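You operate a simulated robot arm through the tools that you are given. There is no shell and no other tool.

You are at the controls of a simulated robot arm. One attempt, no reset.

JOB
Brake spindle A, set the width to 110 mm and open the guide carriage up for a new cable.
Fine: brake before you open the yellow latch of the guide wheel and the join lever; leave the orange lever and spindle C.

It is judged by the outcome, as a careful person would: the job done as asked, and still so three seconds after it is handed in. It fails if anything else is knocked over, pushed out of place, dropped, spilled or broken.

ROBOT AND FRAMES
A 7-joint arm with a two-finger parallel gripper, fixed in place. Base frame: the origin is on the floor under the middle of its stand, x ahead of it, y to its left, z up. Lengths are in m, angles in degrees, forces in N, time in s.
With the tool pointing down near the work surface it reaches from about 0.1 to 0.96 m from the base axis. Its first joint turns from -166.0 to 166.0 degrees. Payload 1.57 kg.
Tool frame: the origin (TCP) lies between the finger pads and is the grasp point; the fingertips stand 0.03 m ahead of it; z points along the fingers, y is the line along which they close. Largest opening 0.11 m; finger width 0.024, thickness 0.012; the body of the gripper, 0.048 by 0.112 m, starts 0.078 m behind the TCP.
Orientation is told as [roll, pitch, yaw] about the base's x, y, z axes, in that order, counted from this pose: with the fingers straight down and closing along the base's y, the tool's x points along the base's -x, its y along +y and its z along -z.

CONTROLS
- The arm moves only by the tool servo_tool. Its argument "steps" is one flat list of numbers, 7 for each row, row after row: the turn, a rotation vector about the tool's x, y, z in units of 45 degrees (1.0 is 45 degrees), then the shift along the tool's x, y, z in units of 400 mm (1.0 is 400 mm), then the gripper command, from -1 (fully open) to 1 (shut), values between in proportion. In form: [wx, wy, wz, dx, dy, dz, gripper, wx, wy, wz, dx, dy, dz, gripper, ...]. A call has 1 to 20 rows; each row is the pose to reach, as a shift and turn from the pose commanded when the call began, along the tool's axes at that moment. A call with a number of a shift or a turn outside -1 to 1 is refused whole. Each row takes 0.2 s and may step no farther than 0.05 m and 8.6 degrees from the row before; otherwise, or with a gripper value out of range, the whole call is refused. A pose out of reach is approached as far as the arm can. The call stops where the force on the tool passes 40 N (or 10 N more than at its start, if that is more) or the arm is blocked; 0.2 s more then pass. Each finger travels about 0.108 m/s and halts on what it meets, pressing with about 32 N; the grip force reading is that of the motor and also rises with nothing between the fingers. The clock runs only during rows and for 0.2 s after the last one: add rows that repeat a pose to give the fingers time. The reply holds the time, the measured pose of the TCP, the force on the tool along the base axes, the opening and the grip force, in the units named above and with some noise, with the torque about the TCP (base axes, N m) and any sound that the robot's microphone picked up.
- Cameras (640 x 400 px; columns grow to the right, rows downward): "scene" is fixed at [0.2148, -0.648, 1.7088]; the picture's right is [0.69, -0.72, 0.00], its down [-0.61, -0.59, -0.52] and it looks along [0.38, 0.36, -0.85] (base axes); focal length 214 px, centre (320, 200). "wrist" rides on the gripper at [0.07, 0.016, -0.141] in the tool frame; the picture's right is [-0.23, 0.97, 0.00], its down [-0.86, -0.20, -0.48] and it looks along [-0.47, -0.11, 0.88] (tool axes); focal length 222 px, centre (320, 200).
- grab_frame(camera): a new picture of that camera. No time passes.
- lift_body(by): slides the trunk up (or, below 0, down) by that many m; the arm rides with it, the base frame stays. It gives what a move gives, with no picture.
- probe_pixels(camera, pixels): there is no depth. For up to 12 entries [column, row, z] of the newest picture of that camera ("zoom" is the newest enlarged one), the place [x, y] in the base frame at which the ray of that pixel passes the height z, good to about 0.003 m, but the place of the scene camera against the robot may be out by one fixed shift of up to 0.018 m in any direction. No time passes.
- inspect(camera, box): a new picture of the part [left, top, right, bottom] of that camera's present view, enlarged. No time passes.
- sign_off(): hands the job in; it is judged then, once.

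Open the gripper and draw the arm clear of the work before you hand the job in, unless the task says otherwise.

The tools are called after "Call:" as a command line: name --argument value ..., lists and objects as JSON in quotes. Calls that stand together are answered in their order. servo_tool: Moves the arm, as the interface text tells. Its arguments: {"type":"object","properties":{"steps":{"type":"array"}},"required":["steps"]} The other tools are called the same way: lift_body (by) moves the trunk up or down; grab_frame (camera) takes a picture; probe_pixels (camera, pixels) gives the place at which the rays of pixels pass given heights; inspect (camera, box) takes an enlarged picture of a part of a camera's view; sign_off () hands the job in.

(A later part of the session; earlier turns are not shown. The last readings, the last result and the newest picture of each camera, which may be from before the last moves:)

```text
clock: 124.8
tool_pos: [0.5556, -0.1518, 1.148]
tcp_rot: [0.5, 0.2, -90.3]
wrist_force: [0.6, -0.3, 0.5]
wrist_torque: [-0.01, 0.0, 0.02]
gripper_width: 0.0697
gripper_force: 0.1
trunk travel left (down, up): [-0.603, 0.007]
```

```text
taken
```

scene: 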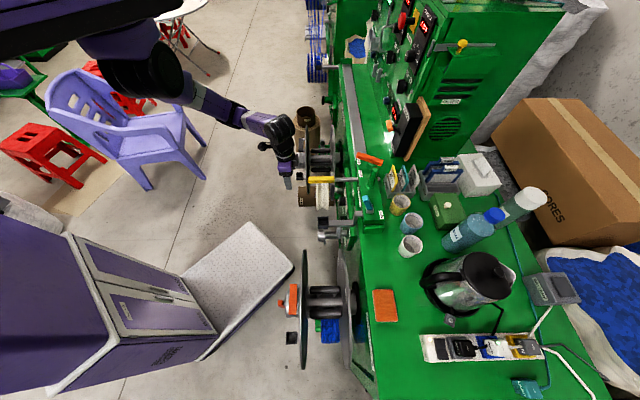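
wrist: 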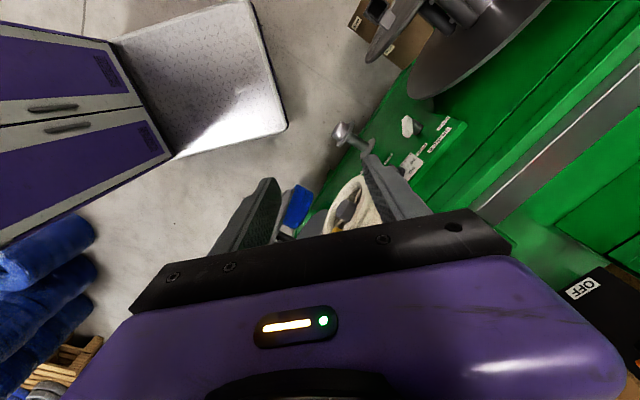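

Now the second 45° of yaw, moving 5 cm further in +u and 6 cm toward the machine at z=1.15.

Call:
servo_tool --steps '[0, 0, 0.015, -0.0003, 0.0029, 0, -0.27, 0, 0, 0.045, -0.0008, 0.0087, 0, -0.27, 0, 0, 0.09, -0.0016, 0.0175, 0, -0.27, 0, 0, 0.14, -0.0025, 0.0272, 0, -0.27, 0, 0, 0.195, -0.0035, 0.0379, 0, -0.27, 0, 0, 0.25, -0.0044, 0.0486, 0, -0.27, 0, 0, 0.305, -0.0054, 0.0593, 0, -0.27, 0, 0, 0.36, -0.0064, 0.07, 0, -0.27, 0, 0, 0.415, -0.0073, 0.0807, 0, -0.27, 0, 0, 0.47, -0.0083, 0.0914, 0, -0.27, 0, 0, 0.525, -0.0093, 0.1021, 0, -0.27, 0, 0, 0.58, -0.0103, 0.1128, 0, -0.27, 0, 0, 0.635, -0.0112, 0.1234, 0, -0.27, 0, 0, 0.69, -0.0122, 0.1341, 0, -0.27, 0, 0, 0.745, -0.0132, 0.1448, 0, -0.27, 0, 0, 0.8, -0.0142, 0.1555, 0, -0.27, 0, 0, 0.855, -0.0151, 0.1662, 0, -0.27, 0, 0, 0.91, -0.0161, 0.1769, 0, -0.27, 0, 0, 0.96, -0.017, 0.1866, 0, -0.27, 0, 0, 1, -0.0177, 0.1944, 0, -0.27]'

Call:
grab_frame --camera "wrist"

Call:
grab_frame --camera "scene"

```text
clock: 129.1
tool_pos: [0.6344, -0.1586, 1.1479]
tcp_rot: [0.2, 0.5, -135.3]
wrist_force: [0.1, 0.3, 0.1]
wrist_torque: [0.03, 0.02, -0.01]
gripper_width: 0.0696
gripper_force: 0.0
trunk travel left (down, up): [-0.603, 0.007]
```

```text
taken
```

wrist: 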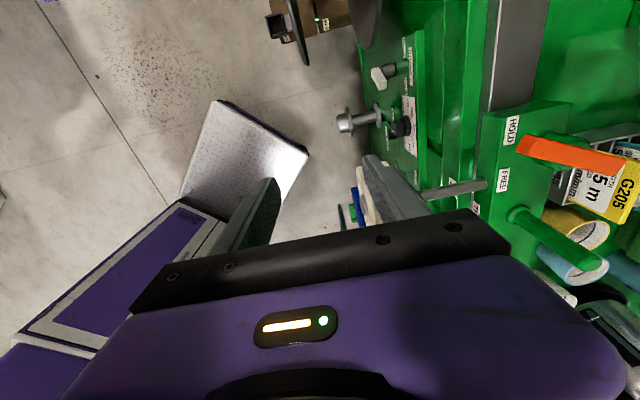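

```text
taken
```

scene: 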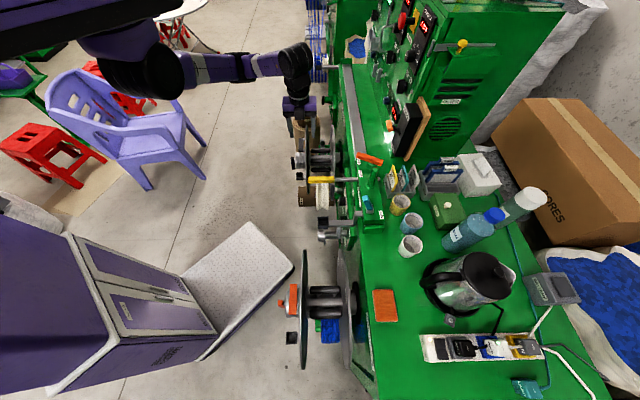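

I tilt 35° toward -u and shift 5 cm further +u so the camera looks sideways at the latch and carriage.

Call:
servo_tool --steps '[0, -0.0117, 0, 0.0019, 0, 0, -0.27, 0, -0.035, 0, 0.0056, 0, 0, -0.27, 0, -0.07, 0, 0.0113, 0, 0, -0.27, 0, -0.1089, 0, 0.0175, 0, 0, -0.27, 0, -0.1517, 0, 0.0244, 0, 0, -0.27, 0, -0.1945, 0, 0.0313, 0, 0, -0.27, 0, -0.2373, 0, 0.0381, 0, 0, -0.27, 0, -0.2801, 0, 0.045, 0, 0, -0.27, 0, -0.3229, 0, 0.0519, 0, 0, -0.27, 0, -0.3657, 0, 0.0588, 0, 0, -0.27, 0, -0.4085, 0, 0.0656, 0, 0, -0.27, 0, -0.4512, 0, 0.0725, 0, 0, -0.27, 0, -0.494, 0, 0.0794, 0, 0, -0.27, 0, -0.5368, 0, 0.0863, 0, 0, -0.27, 0, -0.5796, 0, 0.0931, 0, 0, -0.27, 0, -0.6224, 0, 0.1, 0, 0, -0.27, 0, -0.6652, 0, 0.1069, 0, 0, -0.27, 0, -0.708, 0, 0.1138, 0, 0, -0.27, 0, -0.7469, 0, 0.12, 0, 0, -0.27, 0, -0.778, 0, 0.125, 0, 0, -0.27]'

Call:
grab_frame --camera "wrist"

Call:
grab_frame --camera "scene"

```text
clock: 133.2
tool_pos: [0.668, -0.1243, 1.1472]
tcp_rot: [0.0, -34.5, -135.4]
wrist_force: [0.3, 0.0, -0.4]
wrist_torque: [0.0, -0.02, 0.02]
gripper_width: 0.0701
gripper_force: 0.0
trunk travel left (down, up): [-0.603, 0.007]
```

```text
taken
```

wrist: 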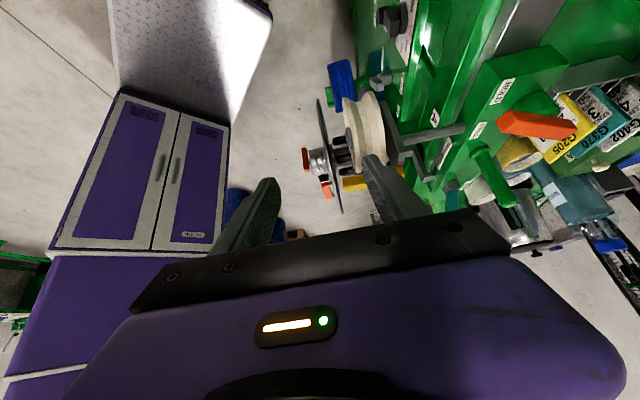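

```text
taken
```

scene: 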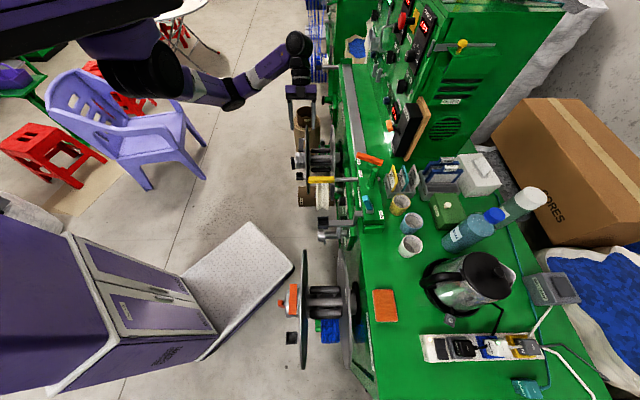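

The side view shows the wheel (365,130), the latch (355,183) below it in this inverted picture, and the peg/JOIN levers at (490,180). I zoom in.

Call:
inspect --camera "wrist" --box '[310, 70, 470, 230]'

Call:
inspect --camera "wrist" --box '[420, 60, 600, 240]'

```text
2.50 times, centred on (390, 150) of wrist
```

zoom: 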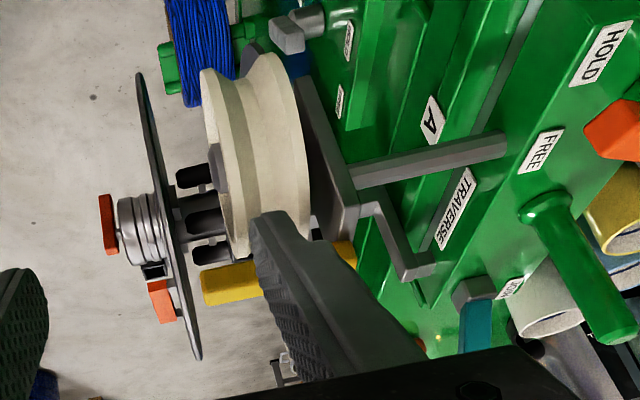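

```text
2.22 times, centred on (510, 150) of wrist
```

zoom: 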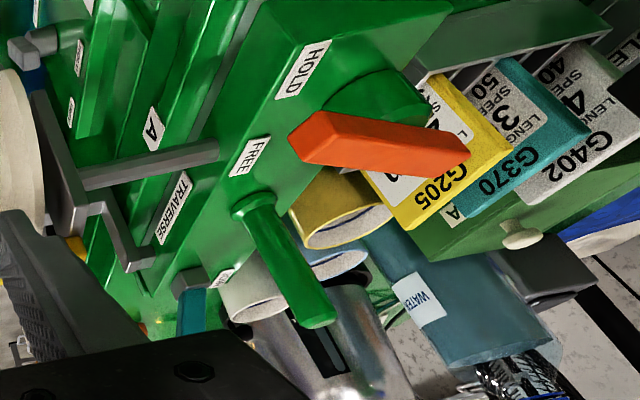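

The right finger hides the latch's hinge end (zoom (345,250)). I open the gripper fully to clear the view.

Call:
servo_tool --steps '[0, 0, 0, 0, 0, 0, -0.6, 0, 0, 0, 0, 0, 0, -1, 0, 0, 0, 0, 0, 0, -1]'

Call:
inspect --camera "wrist" --box '[320, 110, 440, 220]'

Call:
inspect --camera "wrist" --box '[340, 150, 400, 200]'

```text
clock: 134.1
tool_pos: [0.669, -0.1251, 1.1474]
tcp_rot: [0.1, -34.6, -135.3]
wrist_force: [-0.2, -0.4, -0.4]
wrist_torque: [-0.01, -0.01, -0.03]
gripper_width: 0.1099
gripper_force: 0.0
trunk travel left (down, up): [-0.603, 0.007]
```

```text
3.64 times, centred on (380, 165) of wrist
```

zoom: 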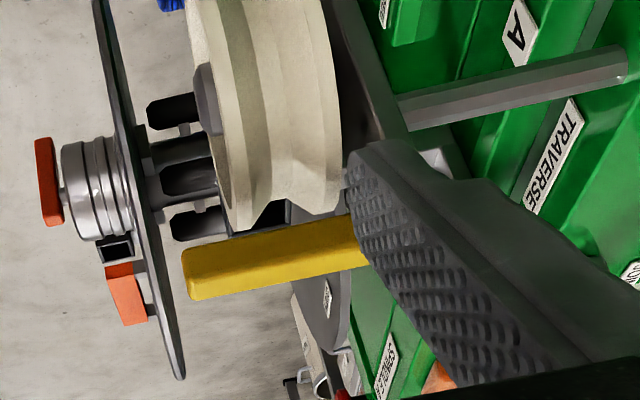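

```text
8.00 times, centred on (370, 175) of wrist
```

zoom: 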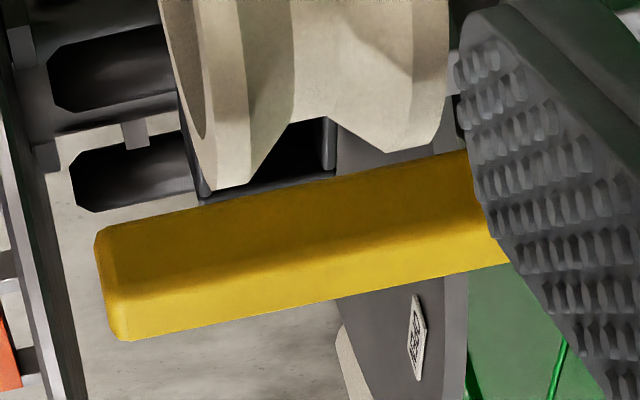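

Still hidden. I shift 8 cm toward the machine (tool +y) so the hinge appears between the fingers.

Call:
servo_tool --steps '[0, 0, 0, 0, 0.004, 0, -1, 0, 0, 0, 0, 0.014, 0, -1, 0, 0, 0, 0, 0.029, 0, -1, 0, 0, 0, 0, 0.045, 0, -1, 0, 0, 0, 0, 0.061, 0, -1, 0, 0, 0, 0, 0.077, 0, -1, 0, 0, 0, 0, 0.093, 0, -1, 0, 0, 0, 0, 0.109, 0, -1, 0, 0, 0, 0, 0.125, 0, -1, 0, 0, 0, 0, 0.141, 0, -1, 0, 0, 0, 0, 0.157, 0, -1, 0, 0, 0, 0, 0.173, 0, -1, 0, 0, 0, 0, 0.188, 0, -1, 0, 0, 0, 0, 0.2, 0, -1]'

Call:
grab_frame --camera "wrist"

Call:
inspect --camera "wrist" --box '[250, 80, 400, 220]'

Call:
inspect --camera "wrist" --box '[290, 140, 370, 200]'

```text
clock: 137.1
tool_pos: [0.7238, -0.1807, 1.1473]
tcp_rot: [0.0, -34.6, -135.4]
wrist_force: [0.2, 0.2, -0.1]
wrist_torque: [-0.01, -0.01, 0.01]
gripper_width: 0.1098
gripper_force: 0.0
trunk travel left (down, up): [-0.603, 0.007]
```

```text
taken
```

wrist: 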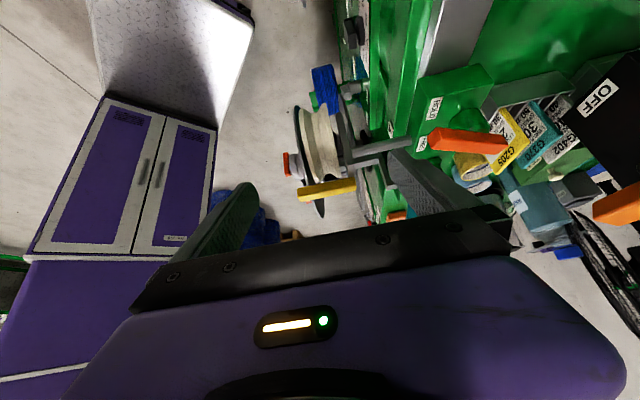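

```text
2.86 times, centred on (325, 150) of wrist
```

zoom: 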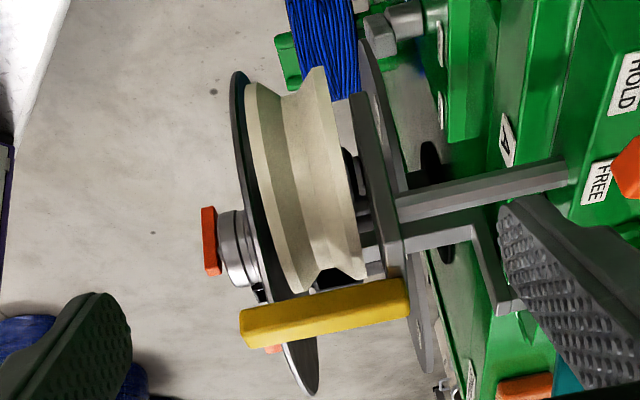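

```text
6.67 times, centred on (330, 170) of wrist
```

zoom: 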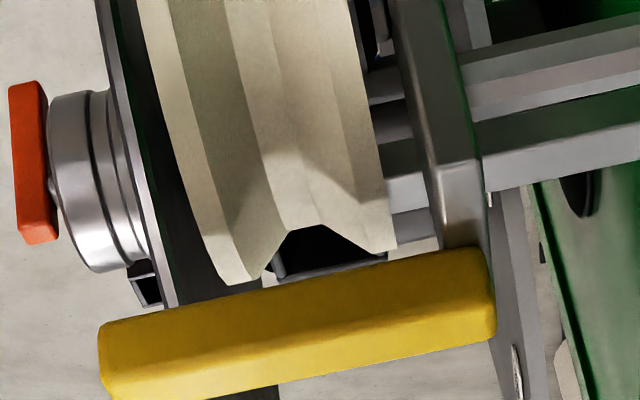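

Now the latch is fully visible: its rear end sits on the bracket's top end, with the bar running forward over the wheel groove. I probe its corners from this side view to fix its position.

Call:
grab_frame --camera "wrist"

Call:
probe_pixels --camera "wrist" --pixels '[[297, 188.7, 1.02], [297, 188.7, 1.05], [354.7, 177.5, 1.02], [354.7, 177.5, 1.05], [299, 200, 1.04], [299, 200, 1.06], [355, 191, 1.04], [355, 191, 1.06], [317, 182.5, 1.0], [317, 182.5, 1.04]]'

Call:
probe_pixels --camera "scene" --pixels '[[307.8, 177.8, 1.04], [307.8, 184.5, 1.04], [334.4, 177.8, 1.04], [334.4, 184.5, 1.04], [307.8, 177.8, 1.06], [307.8, 184.5, 1.06]]'

```text
taken
```

wrist: 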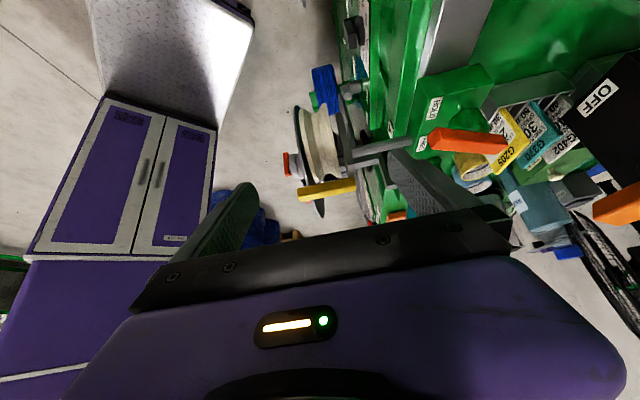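

```text
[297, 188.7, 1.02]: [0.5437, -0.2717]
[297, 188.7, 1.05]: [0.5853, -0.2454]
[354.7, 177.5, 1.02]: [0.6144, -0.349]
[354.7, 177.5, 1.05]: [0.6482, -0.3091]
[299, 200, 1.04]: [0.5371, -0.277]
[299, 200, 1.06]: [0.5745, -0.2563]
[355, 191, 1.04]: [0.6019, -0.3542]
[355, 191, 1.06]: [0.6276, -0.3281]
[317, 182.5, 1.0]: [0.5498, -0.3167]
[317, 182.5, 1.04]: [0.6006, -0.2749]
```

```text
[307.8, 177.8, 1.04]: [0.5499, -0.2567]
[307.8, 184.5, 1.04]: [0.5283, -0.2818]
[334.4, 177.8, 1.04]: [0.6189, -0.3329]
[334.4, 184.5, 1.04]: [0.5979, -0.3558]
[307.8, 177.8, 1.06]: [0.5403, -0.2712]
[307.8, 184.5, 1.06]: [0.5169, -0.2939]
```

Solving both views: latch bar is centred at u≈0.190, z≈1.026–1.037, about 24 mm wide, from n·p≈-0.572 (free front end) to -0.673 (at the bracket). I zoom hard on the hinge end and the JOIN lever region.

Call:
inspect --camera "wrist" --box '[335, 155, 375, 205]'

Call:
inspect --camera "scene" --box '[322, 165, 346, 195]'

Call:
inspect --camera "wrist" --box '[330, 100, 470, 225]'

```text
8.00 times, centred on (355, 180) of wrist
```

zoom: 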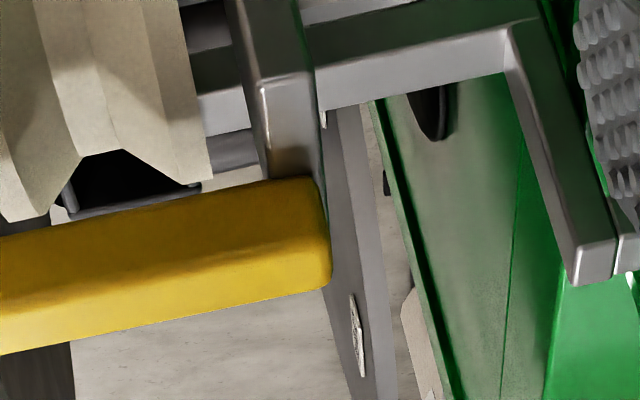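

```text
13.33 times, centred on (334, 180) of scene
```

zoom: 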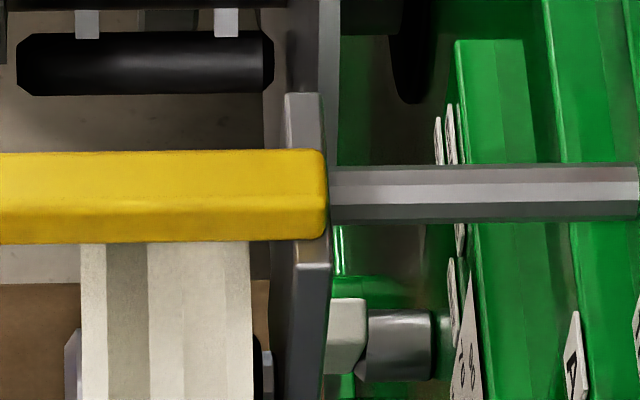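

```text
3.20 times, centred on (400, 162) of wrist
```

zoom: 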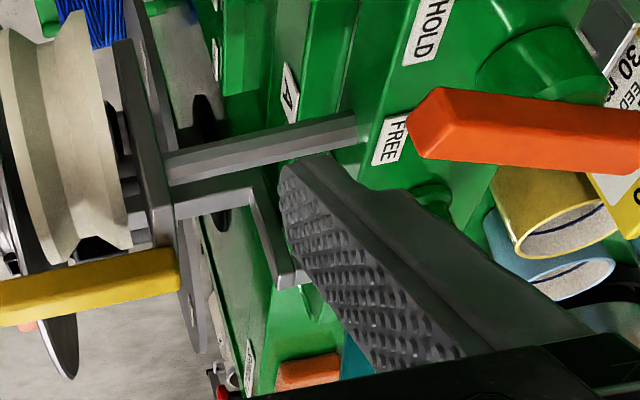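

The latch simply rests on the bracket's top end; I'll grip its free front end and feel which way it moves. First I bring the tool upright and up 5 cm from this side pose.

Call:
servo_tool --steps '[0, 0.0117, 0, -0.0011, 0, -0.0016, -1, 0, 0.035, 0, -0.0032, 0, -0.0046, -1, 0, 0.07, 0, -0.0064, 0, -0.0093, -1, 0, 0.1089, 0, -0.01, 0, -0.0144, -1, 0, 0.1517, 0, -0.0139, 0, -0.0201, -1, 0, 0.1945, 0, -0.0178, 0, -0.0257, -1, 0, 0.2373, 0, -0.0217, 0, -0.0314, -1, 0, 0.2801, 0, -0.0256, 0, -0.0371, -1, 0, 0.3229, 0, -0.0295, 0, -0.0427, -1, 0, 0.3657, 0, -0.0334, 0, -0.0484, -1, 0, 0.4085, 0, -0.0373, 0, -0.0541, -1, 0, 0.4512, 0, -0.0412, 0, -0.0597, -1, 0, 0.494, 0, -0.0451, 0, -0.0654, -1, 0, 0.5368, 0, -0.049, 0, -0.0711, -1, 0, 0.5796, 0, -0.0529, 0, -0.0767, -1, 0, 0.6224, 0, -0.0568, 0, -0.0824, -1, 0, 0.6652, 0, -0.0607, 0, -0.0881, -1, 0, 0.708, 0, -0.0646, 0, -0.0937, -1, 0, 0.7469, 0, -0.0682, 0, -0.0989, -1, 0, 0.772, 0, -0.071, 0, -0.103, -1]'

```text
clock: 141.2
tool_pos: [0.7234, -0.1814, 1.1977]
tcp_rot: [0.1, 0.1, -135.3]
wrist_force: [-0.4, 0.5, 0.1]
wrist_torque: [-0.02, 0.01, 0.01]
gripper_width: 0.11
gripper_force: 0.0
trunk travel left (down, up): [-0.603, 0.007]
```

Upright at z=1.198. I yaw back 45° while moving halfway toward the latch (u 0.383→0.286).

Call:
servo_tool --steps '[0, 0, -0.015, -0.0036, -0.001, 0, -1, 0, 0, -0.045, -0.0109, -0.003, 0, -1, 0, 0, -0.09, -0.0218, -0.0061, 0, -1, 0, 0, -0.14, -0.034, -0.0095, 0, -1, 0, 0, -0.195, -0.0473, -0.0132, 0, -1, 0, 0, -0.25, -0.0606, -0.0169, 0, -1, 0, 0, -0.305, -0.074, -0.0206, 0, -1, 0, 0, -0.36, -0.0873, -0.0243, 0, -1, 0, 0, -0.415, -0.1006, -0.028, 0, -1, 0, 0, -0.47, -0.114, -0.0317, 0, -1, 0, 0, -0.525, -0.1273, -0.0354, 0, -1, 0, 0, -0.58, -0.1407, -0.0392, 0, -1, 0, 0, -0.635, -0.154, -0.0429, 0, -1, 0, 0, -0.69, -0.1673, -0.0466, 0, -1, 0, 0, -0.745, -0.1807, -0.0503, 0, -1, 0, 0, -0.8, -0.194, -0.054, 0, -1, 0, 0, -0.855, -0.2073, -0.0577, 0, -1, 0, 0, -0.91, -0.2207, -0.0614, 0, -1, 0, 0, -0.96, -0.2328, -0.0648, 0, -1, 0, 0, -1, -0.2425, -0.0675, 0, -1]'

```text
clock: 145.4
tool_pos: [0.6356, -0.23, 1.1972]
tcp_rot: [0.2, 0.2, -90.1]
wrist_force: [0.2, -0.4, 0.2]
wrist_torque: [0.0, 0.01, -0.02]
gripper_width: 0.1099
gripper_force: 0.2
trunk travel left (down, up): [-0.603, 0.007]
```

Second half: yaw back 45° and move to directly above the latch's free end (u=0.190, n·p=-0.585).

Call:
servo_tool --steps '[0, 0, -0.015, -0.0018, -0.0033, 0, -1, 0, 0, -0.045, -0.0055, -0.0099, 0, -1, 0, 0, -0.09, -0.0111, -0.0197, 0, -1, 0, 0, -0.14, -0.0173, -0.0307, 0, -1, 0, 0, -0.195, -0.024, -0.0427, 0, -1, 0, 0, -0.25, -0.0308, -0.0548, 0, -1, 0, 0, -0.305, -0.0376, -0.0668, 0, -1, 0, 0, -0.36, -0.0444, -0.0788, 0, -1, 0, 0, -0.415, -0.0512, -0.0909, 0, -1, 0, 0, -0.47, -0.058, -0.1029, 0, -1, 0, 0, -0.525, -0.0647, -0.115, 0, -1, 0, 0, -0.58, -0.0715, -0.127, 0, -1, 0, 0, -0.635, -0.0783, -0.1391, 0, -1, 0, 0, -0.69, -0.0851, -0.1511, 0, -1, 0, 0, -0.745, -0.0919, -0.1632, 0, -1, 0, 0, -0.8, -0.0986, -0.1752, 0, -1, 0, 0, -0.855, -0.1054, -0.1872, 0, -1, 0, 0, -0.91, -0.1122, -0.1993, 0, -1, 0, 0, -0.96, -0.1184, -0.2102, 0, -1, 0, 0, -1, -0.1233, -0.219, 0, -1]'

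Call:
grab_frame --camera "wrist"

Call:
inspect --camera "scene" --box '[270, 120, 390, 220]'

```text
clock: 149.7
tool_pos: [0.5488, -0.2798, 1.198]
tcp_rot: [0.1, 0.0, -45.1]
wrist_force: [-0.1, 0.5, -0.5]
wrist_torque: [-0.01, 0.0, 0.02]
gripper_width: 0.1102
gripper_force: 0.1
trunk travel left (down, up): [-0.603, 0.007]
```

```text
taken
```

wrist: 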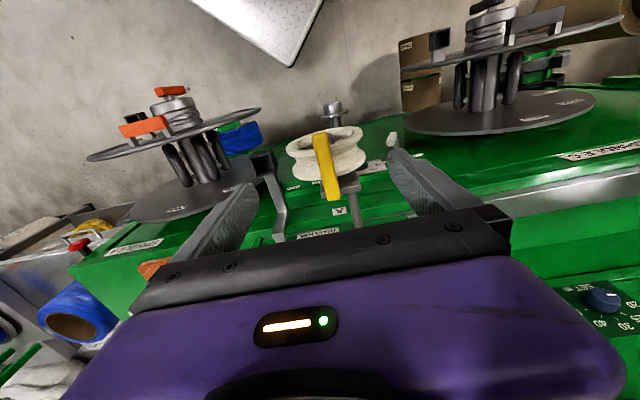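

```text
4.00 times, centred on (330, 170) of scene
```

zoom: 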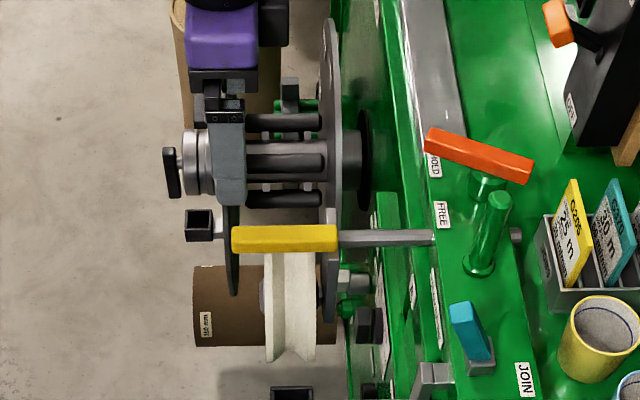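

The tool axis meets the latch about 1 cm behind its front edge (pixel (320,139)), in front of the wheel rim. I narrow the fingers to 0.05 m and descend to z≈1.06.

Call:
servo_tool --steps '[0, 0, 0, 0, 0, 0.0052, -0.8, 0, 0, 0, 0, 0, 0.0155, -0.6, 0, 0, 0, 0, 0, 0.031, -0.4, 0, 0, 0, 0, 0, 0.0483, -0.2, 0, 0, 0, 0, 0, 0.0673, 0.0, 0, 0, 0, 0, 0, 0.0863, 0.09, 0, 0, 0, 0, 0, 0.1052, 0.09, 0, 0, 0, 0, 0, 0.1242, 0.09, 0, 0, 0, 0, 0, 0.1432, 0.09, 0, 0, 0, 0, 0, 0.1622, 0.09, 0, 0, 0, 0, 0, 0.1811, 0.09, 0, 0, 0, 0, 0, 0.2001, 0.09, 0, 0, 0, 0, 0, 0.2191, 0.09, 0, 0, 0, 0, 0, 0.2381, 0.09, 0, 0, 0, 0, 0, 0.257, 0.09, 0, 0, 0, 0, 0, 0.276, 0.09, 0, 0, 0, 0, 0, 0.295, 0.09, 0, 0, 0, 0, 0, 0.314, 0.09, 0, 0, 0, 0, 0, 0.332, 0.09, 0, 0, 0, 0, 0, 0.345, 0.09]'

Call:
grab_frame --camera "wrist"

Call:
inspect --camera "wrist" --box '[260, 110, 380, 230]'

Call:
inspect --camera "scene" --box '[290, 155, 360, 205]'

```text
clock: 153.8
tool_pos: [0.548, -0.2805, 1.0599]
tcp_rot: [0.2, -0.2, -45.3]
wrist_force: [0.3, -0.2, -0.6]
wrist_torque: [0.0, -0.02, -0.05]
gripper_width: 0.0502
gripper_force: 0.0
trunk travel left (down, up): [-0.603, 0.007]
```

```text
taken
```

wrist: 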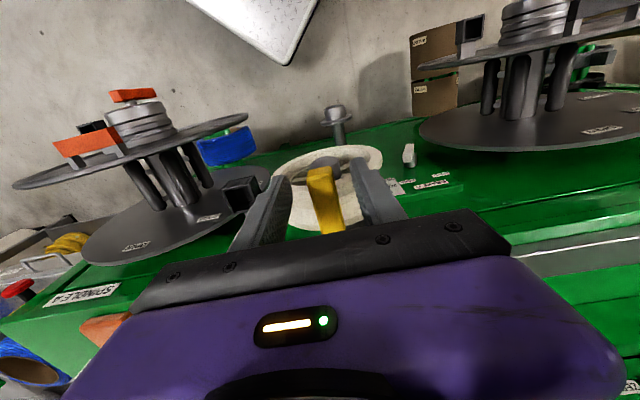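

```text
3.33 times, centred on (320, 170) of wrist
```

zoom: 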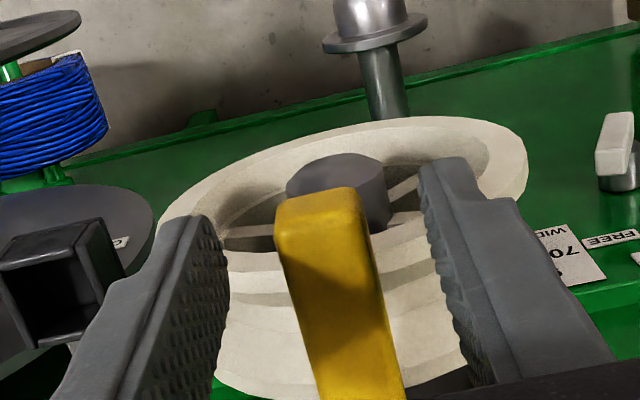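

```text
8.00 times, centred on (325, 180) of scene
```

zoom: 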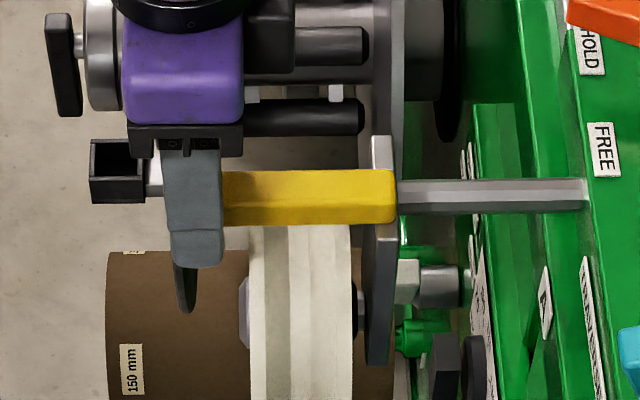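

The bar lies centred between the fingers and the wheel rim is ~1 cm behind them. I go down 0.02 m and close gently on the latch.

Call:
servo_tool --steps '[0, 0, 0, 0, 0, 0.005, 0.09, 0, 0, 0, 0, 0, 0.016, 0.09, 0, 0, 0, 0, 0, 0.03, 0.09, 0, 0, 0, 0, 0, 0.043, 0.09, 0, 0, 0, 0, 0, 0.05, 0.09, 0, 0, 0, 0, 0, 0.05, 0.09, 0, 0, 0, 0, 0, 0.05, 0.3, 0, 0, 0, 0, 0, 0.05, 0.5, 0, 0, 0, 0, 0, 0.05, 0.7, 0, 0, 0, 0, 0, 0.05, 1, 0, 0, 0, 0, 0, 0.05, 1]'

Call:
inspect --camera "wrist" --box '[260, 110, 380, 230]'

Call:
inspect --camera "scene" --box '[290, 155, 360, 205]'

```text
clock: 156.2
tool_pos: [0.5483, -0.2785, 1.039]
tcp_rot: [0.2, -0.2, -45.3]
wrist_force: [-3.2, -3.9, -1.3]
wrist_torque: [-0.16, 0.24, 0.56]
gripper_width: 0.0218
gripper_force: 34.9
trunk travel left (down, up): [-0.603, 0.007]
```

```text
3.33 times, centred on (320, 170) of wrist
```

zoom: 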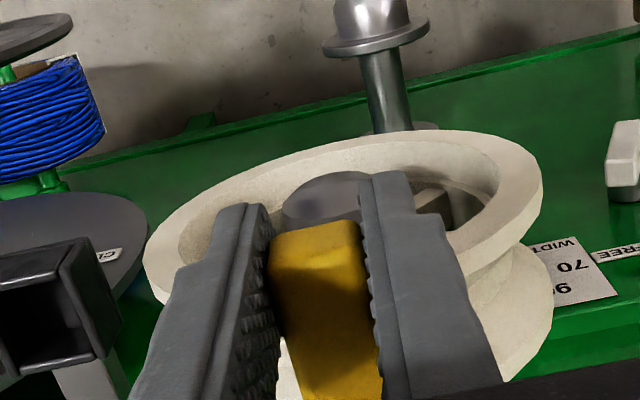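

```text
8.00 times, centred on (325, 180) of scene
```

zoom: 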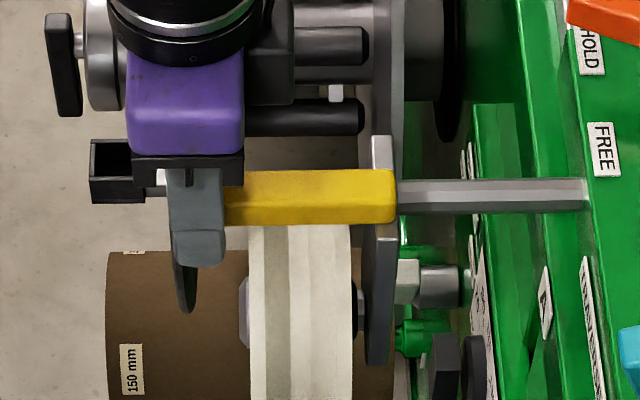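

The latch end is gripped (width 0.022). I test lifting it by 4 mm and watch the force.

Call:
servo_tool --steps '[0, 0, 0, 0, 0, -0.0025, 1, 0, 0, 0, 0, 0, -0.005, 1, 0, 0, 0, 0, 0, -0.0075, 1, 0, 0, 0, 0, 0, -0.01, 1]'

Call:
inspect --camera "scene" --box '[290, 155, 360, 205]'

```text
clock: 157.2
tool_pos: [0.5484, -0.2795, 1.0445]
tcp_rot: [0.2, 0.0, -45.3]
wrist_force: [-2.8, -2.8, -12.7]
wrist_torque: [0.58, 0.86, 0.6]
gripper_width: 0.0219
gripper_force: 35.2
trunk travel left (down, up): [-0.603, 0.007]
```

```text
8.00 times, centred on (325, 180) of scene
```

zoom: 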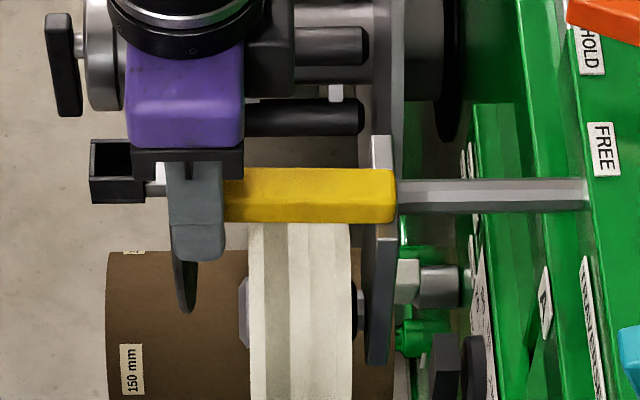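

The latch front rose ~4 mm with the gripper at ~13 N, which suggests it hinges upward with friction. I continue another 6 mm along the arc to see whether the force stays level.

Call:
servo_tool --steps '[0, 0, 0, 0, 0, -0.0025, 1, 0, 0, 0, 0, 0, -0.005, 1, 0, 0, 0, 0, 0, -0.0075, 1, 0, 0, 0, 0, 0, -0.01, 1, 0, 0, 0, -0.0005, 0, -0.0125, 1, 0, 0, 0, -0.001, 0, -0.015, 1]'

Call:
inspect --camera "scene" --box '[290, 155, 360, 205]'

```text
clock: 158.7
tool_pos: [0.5493, -0.2791, 1.0507]
tcp_rot: [0.3, 0.0, -45.2]
wrist_force: [-0.9, 0.7, -11.4]
wrist_torque: [0.54, 0.88, 0.6]
gripper_width: 0.0217
gripper_force: 34.4
trunk travel left (down, up): [-0.603, 0.007]
```

```text
8.00 times, centred on (325, 180) of scene
```

zoom: 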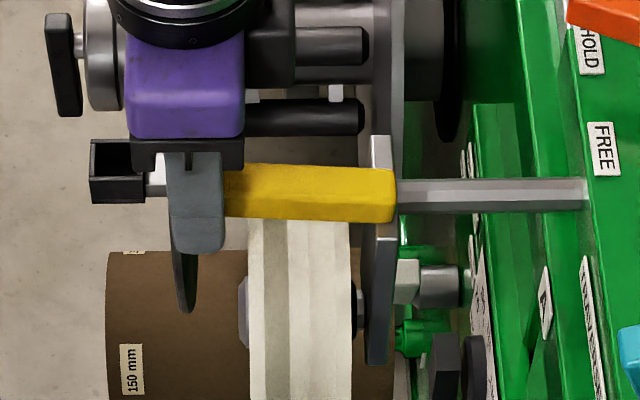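

The bar clearly tilts up about its rear end (front edge raised, rear unchanged) at a steady ~11 N, so it is an upward hinge. I carry it along the arc to about 45°.

Call:
servo_tool --steps '[0, 0, 0, -0.0009, 0, -0.0035, 1, 0, 0, 0, -0.003, 0, -0.0104, 1, 0, 0, 0, -0.0065, 0, -0.0206, 1, 0, 0, 0, -0.012, 0, -0.0339, 1, 0, 0, 0, -0.0184, 0, -0.0468, 1, 0, 0, 0, -0.0257, 0, -0.0592, 1, 0, 0, 0, -0.0339, 0, -0.071, 1, 0, 0, 0, -0.0429, 0, -0.0823, 1, 0, 0, 0, -0.0526, 0, -0.0929, 1, 0, 0, 0, -0.058, 0, -0.098, 1]'

Call:
inspect --camera "scene" --box '[290, 145, 360, 205]'

Call:
inspect --camera "wrist" --box '[240, 110, 400, 230]'

```text
clock: 160.8
tool_pos: [0.5648, -0.2972, 1.0884]
tcp_rot: [0.1, -0.1, -45.3]
wrist_force: [-9.1, 9.4, -6.7]
wrist_torque: [0.45, 1.04, 0.79]
gripper_width: 0.0214
gripper_force: 34.8
trunk travel left (down, up): [-0.603, 0.007]
```

```text
6.67 times, centred on (325, 175) of scene
```

zoom: 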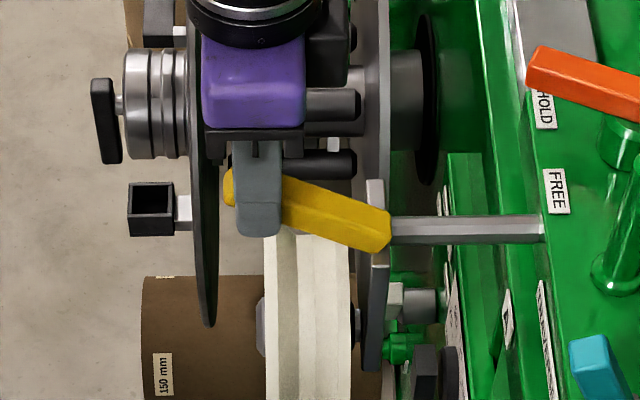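

```text
3.33 times, centred on (320, 170) of wrist
```

zoom: 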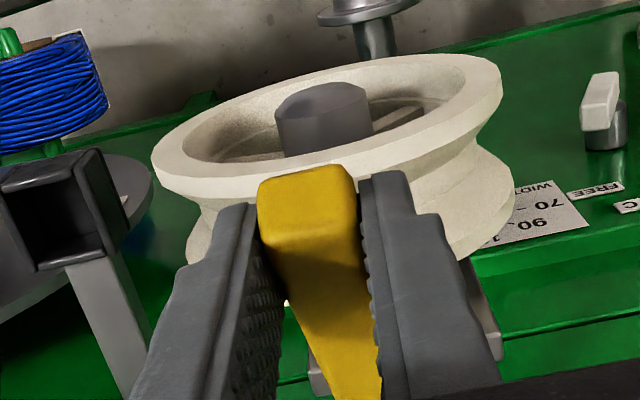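

The latch is at ~45° with ~15 N tangential load. I continue along the arc to about 80° of opening.

Call:
servo_tool --steps '[0, 0, 0, -0.0038, 0, -0.0035, 1, 0, 0, 0, -0.012, 0, -0.0105, 1, 0, 0, 0, -0.0235, 0, -0.0192, 1, 0, 0, 0, -0.0355, 0, -0.0271, 1, 0, 0, 0, -0.0481, 0, -0.034, 1, 0, 0, 0, -0.0612, 0, -0.0401, 1, 0, 0, 0, -0.0746, 0, -0.0453, 1, 0, 0, 0, -0.0884, 0, -0.0495, 1, 0, 0, 0, -0.1024, 0, -0.0527, 1, 0, 0, 0, -0.1166, 0, -0.055, 1, 0, 0, 0, -0.131, 0, -0.0562, 1]'

Call:
inspect --camera "scene" --box '[290, 145, 360, 205]'

Call:
grab_frame --camera "wrist"

```text
clock: 163.2
tool_pos: [0.6035, -0.3335, 1.1119]
tcp_rot: [0.1, -0.2, -45.3]
wrist_force: [-11.2, 12.1, 8.0]
wrist_torque: [1.0, 0.54, 0.32]
gripper_width: 0.0216
gripper_force: 34.9
trunk travel left (down, up): [-0.603, 0.007]
```

```text
6.67 times, centred on (325, 175) of scene
```

zoom: 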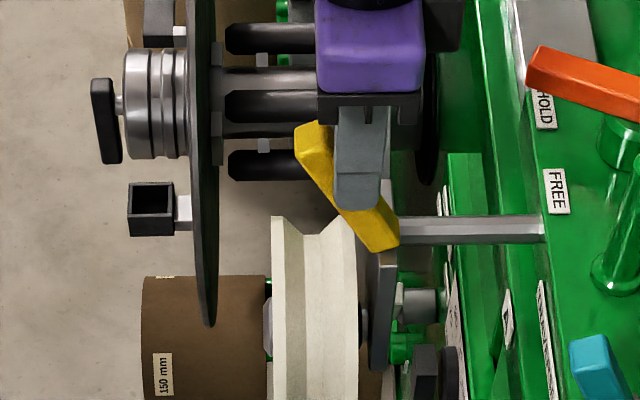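

```text
taken
```

wrist: 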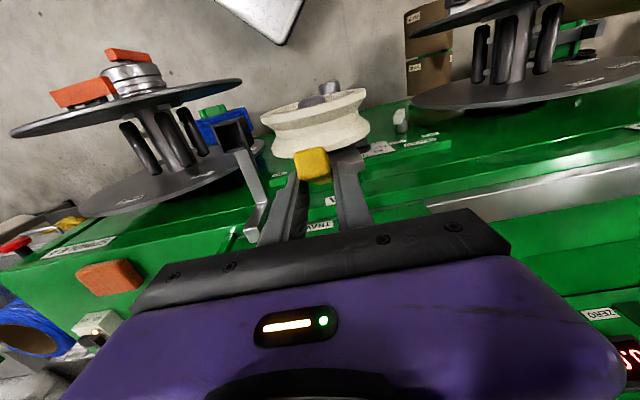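

The latch stands at roughly 70° now but is sliding through the pads. I open the fingers, move 7 cm to its front side, and close them so I can push the bar further back.

Call:
servo_tool --steps '[0, 0, 0, 0, 0, 0, 0.5, 0, 0, 0, 0, 0, 0, 0.09, 0, 0, 0, 0, 0, 0, 0.09, 0, 0, 0, 0.004, 0, 0, 0.09, 0, 0, 0, 0.016, 0, 0, 0.09, 0, 0, 0, 0.032, 0, 0, 0.09, 0, 0, 0, 0.048, 0, 0, 0.09, 0, 0, 0, 0.064, 0, 0, 0.09, 0, 0, 0, 0.08, 0, 0, 0.09, 0, 0, 0, 0.096, 0, 0, 0.09, 0, 0, 0, 0.112, 0, 0, 0.09, 0, 0, 0, 0.128, 0, 0, 0.09, 0, 0, 0, 0.144, 0, 0, 0.09, 0, 0, 0, 0.16, 0, 0, 0.09, 0, 0, 0, 0.175, 0, 0, 0.09, 0, 0, 0, 0.185, 0, 0, 0.09]'

Call:
grab_frame --camera "wrist"

Call:
inspect --camera "scene" --box '[290, 145, 360, 205]'

```text
clock: 166.7
tool_pos: [0.5497, -0.2813, 1.1109]
tcp_rot: [0.0, -0.1, -45.3]
wrist_force: [0.2, -0.9, 0.7]
wrist_torque: [0.03, 0.01, 0.01]
gripper_width: 0.0502
gripper_force: 0.0
trunk travel left (down, up): [-0.603, 0.007]
```

```text
taken
```

wrist: 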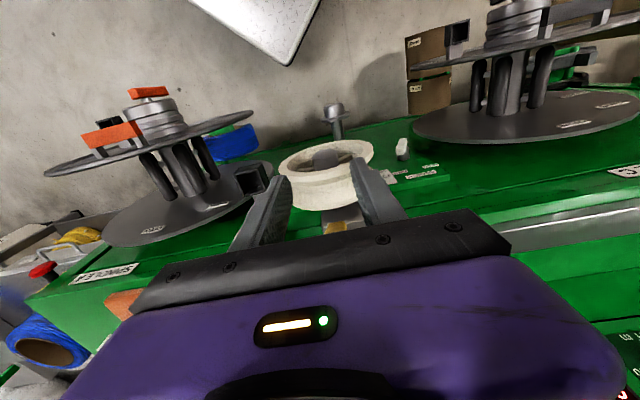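

```text
6.67 times, centred on (325, 175) of scene
```

zoom: 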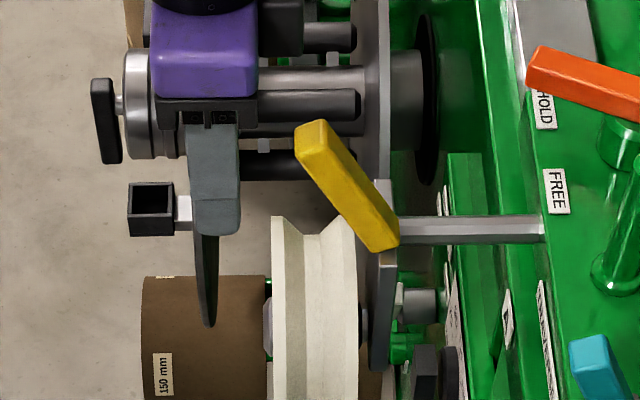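

Released, the latch stays up by friction at about 63°. I close the fingers and push the bar from the front toward the machine, gently.

Call:
servo_tool --steps '[0, 0, 0, 0, 0, 0, 0.6, 0, 0, 0, 0, 0, 0, 1, 0, 0, 0, 0, 0, 0, 1, 0, 0, 0, -0.005, 0, 0, 1, 0, 0, 0, -0.016, 0, 0, 1, 0, 0, 0, -0.029, 0, 0, 1, 0, 0, 0, -0.042, 0, 0, 1, 0, 0, 0, -0.055, 0, 0, 1, 0, 0, 0, -0.068, 0, 0, 1, 0, 0, 0, -0.08, 0, 0, 1, 0, 0, 0, -0.092, 0, 0, 1, 0, 0, 0, -0.104, 0, 0, 1, 0, 0, 0, -0.116, 0, 0, 1, 0, 0, 0, -0.128, 0, 0, 1, 0, 0, 0, -0.14, 0, 0, 1]'

Call:
inspect --camera "scene" --box '[290, 145, 360, 205]'

```text
clock: 169.3
tool_pos: [0.5804, -0.3095, 1.1144]
tcp_rot: [0.2, -0.2, -45.5]
wrist_force: [-6.8, 6.6, 22.2]
wrist_torque: [-0.25, -0.24, -0.02]
gripper_width: 0.0
gripper_force: 21.6
trunk travel left (down, up): [-0.603, 0.007]
stopped in row 13: the force on the tool passed its limit at 44 N (the readings are from after the stop); the commanded pose is now the measured one
```

```text
6.67 times, centred on (325, 175) of scene
```

zoom: 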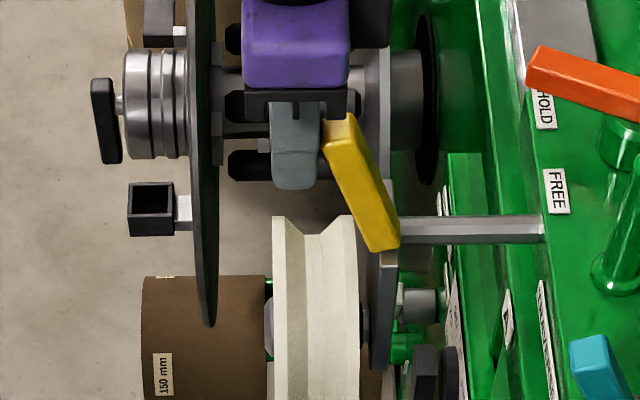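

The latch went on to ~72° before the limit tripped; the 22 N upward load suggests the bar's end caught on the step of the fingers. I back off 1 cm, raise 2.2 cm so only the fingertips touch, and push again.

Call:
servo_tool --steps '[0, 0, 0, 0.008, 0, 0, 1, 0, 0, 0, 0.02, 0, 0, 1, 0, 0, 0, 0.025, 0, -0.01, 1, 0, 0, 0, 0.025, 0, -0.025, 1, 0, 0, 0, 0.025, 0, -0.04, 1, 0, 0, 0, 0.025, 0, -0.052, 1, 0, 0, 0, 0.025, 0, -0.055, 1, 0, 0, 0, 0.02, 0, -0.055, 1, 0, 0, 0, 0.01, 0, -0.055, 1, 0, 0, 0, 0, 0, -0.055, 1, 0, 0, 0, -0.01, 0, -0.055, 1, 0, 0, 0, -0.02, 0, -0.055, 1, 0, 0, 0, -0.03, 0, -0.055, 1, 0, 0, 0, -0.04, 0, -0.055, 1, 0, 0, 0, -0.05, 0, -0.055, 1]'

Call:
inspect --camera "scene" --box '[290, 145, 360, 205]'

```text
clock: 172.5
tool_pos: [0.5949, -0.3247, 1.1352]
tcp_rot: [0.1, -0.1, -45.5]
wrist_force: [-3.4, 3.3, 1.1]
wrist_torque: [0.09, 0.0, 0.0]
gripper_width: 0.0
gripper_force: 21.3
trunk travel left (down, up): [-0.603, 0.007]
```

```text
6.67 times, centred on (325, 175) of scene
```

zoom: 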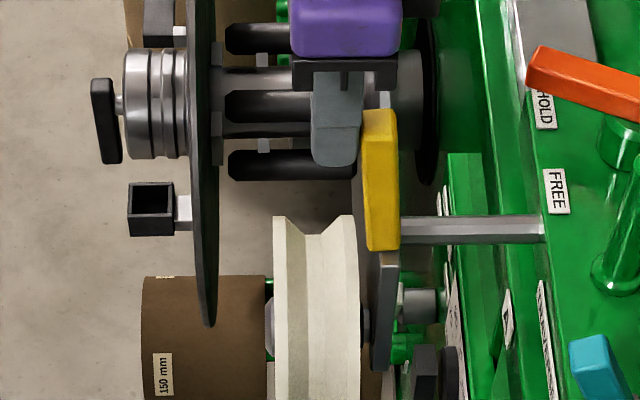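

The latch is now practically vertical with only ~5 N. I push another 2.5 cm to see whether it reaches its open stop.

Call:
servo_tool --steps '[0, 0, 0, -0.006, 0, 0, 1, 0, 0, 0, -0.015, 0, 0, 1, 0, 0, 0, -0.025, 0, 0, 1, 0, 0, 0, -0.035, 0, 0, 1, 0, 0, 0, -0.045, 0, 0, 1, 0, 0, 0, -0.055, 0, 0, 1, 0, 0, 0, -0.0625, 0, 0, 1]'

Call:
inspect --camera "scene" --box '[290, 145, 360, 205]'

```text
clock: 173.2
tool_pos: [0.5932, -0.3269, 1.1333]
tcp_rot: [0.1, 0.6, -45.8]
wrist_force: [-9.0, 11.6, 1.3]
wrist_torque: [0.15, -0.08, 0.02]
gripper_width: 0.0
gripper_force: 21.4
trunk travel left (down, up): [-0.603, 0.007]
stopped in row 3: the force on the tool passed its limit at 44 N (the readings are from after the stop); the commanded pose is now the measured one
```

```text
6.67 times, centred on (325, 175) of scene
```

zoom: 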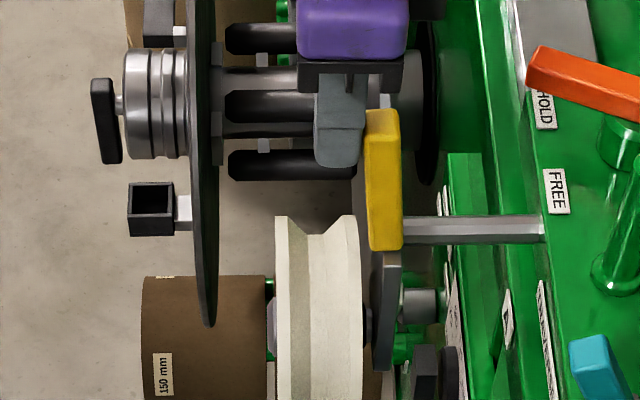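

It hit its open stop at vertical (44 N spike). I back the fingers off and check that the latch stays open and nothing else shifted.

Call:
servo_tool --steps '[0, 0, 0, 0.008, 0, 0, 1, 0, 0, 0, 0.022, 0, 0, 1, 0, 0, 0, 0.038, 0, 0, 1, 0, 0, 0, 0.054, 0, 0, 1, 0, 0, 0, 0.07, 0, 0, 1, 0, 0, 0, 0.086, 0, 0, 1, 0, 0, 0, 0.102, 0, 0, 1, 0, 0, 0, 0.118, 0, 0, 1, 0, 0, 0, 0.13, 0, 0, 1]'

Call:
inspect --camera "scene" --box '[290, 145, 360, 205]'

Call:
inspect --camera "scene" --box '[320, 150, 420, 240]'

Call:
grab_frame --camera "wrist"

```text
clock: 175.2
tool_pos: [0.5586, -0.2908, 1.1344]
tcp_rot: [0.2, 0.4, -45.7]
wrist_force: [0.3, -0.6, -0.6]
wrist_torque: [0.01, 0.05, 0.01]
gripper_width: 0.0004
gripper_force: 21.4
trunk travel left (down, up): [-0.603, 0.007]
```

```text
6.67 times, centred on (325, 175) of scene
```

zoom: 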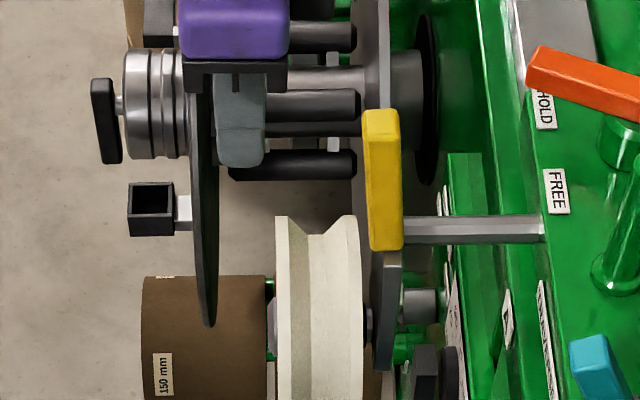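

```text
4.44 times, centred on (370, 195) of scene
```

zoom: 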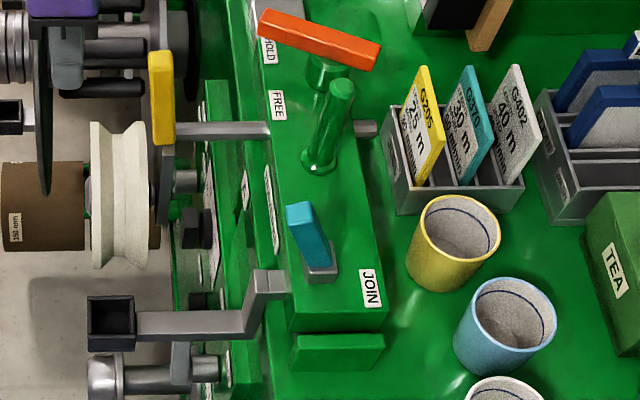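

```text
taken
```

wrist: 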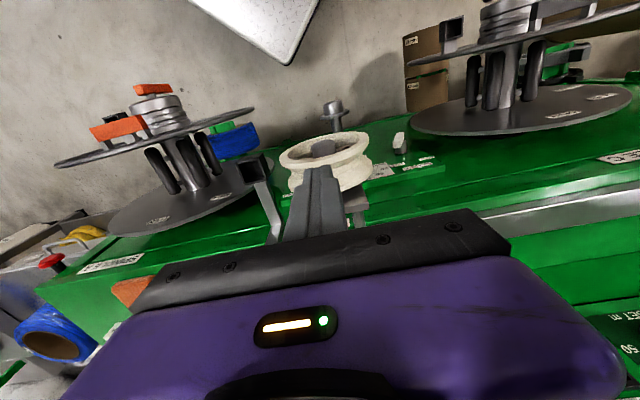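

The latch stays fully up. The wheel/bracket looks ~0.6 px shifted toward the machine, so I compare the carriage rod with my first zoom to see whether the arm slid.

Call:
inspect --camera "scene" --box '[330, 150, 394, 190]'

Call:
inspect --camera "scene" --box '[302, 166, 350, 214]'

Call:
inspect --camera "scene" --box '[330, 180, 394, 230]'

```text
10.00 times, centred on (362, 170) of scene
```

zoom: 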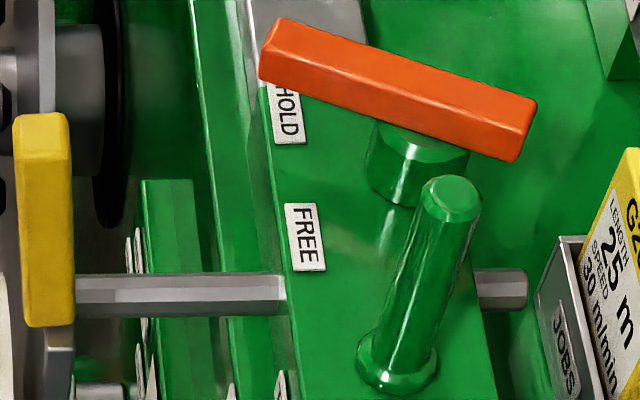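

```text
8.33 times, centred on (326, 190) of scene
```

zoom: 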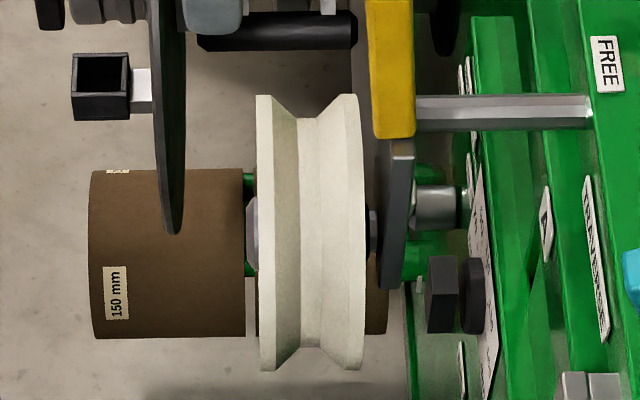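

```text
8.00 times, centred on (362, 205) of scene
```

zoom: 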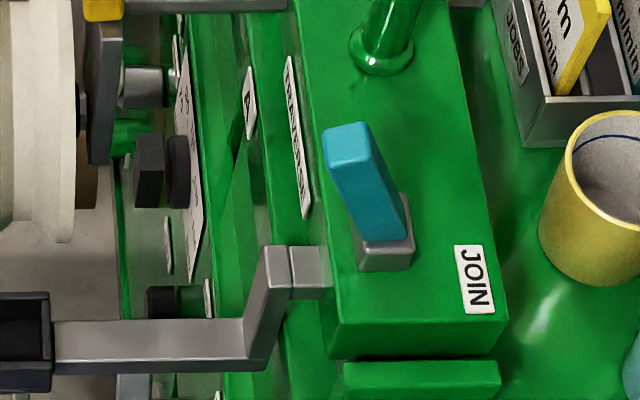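

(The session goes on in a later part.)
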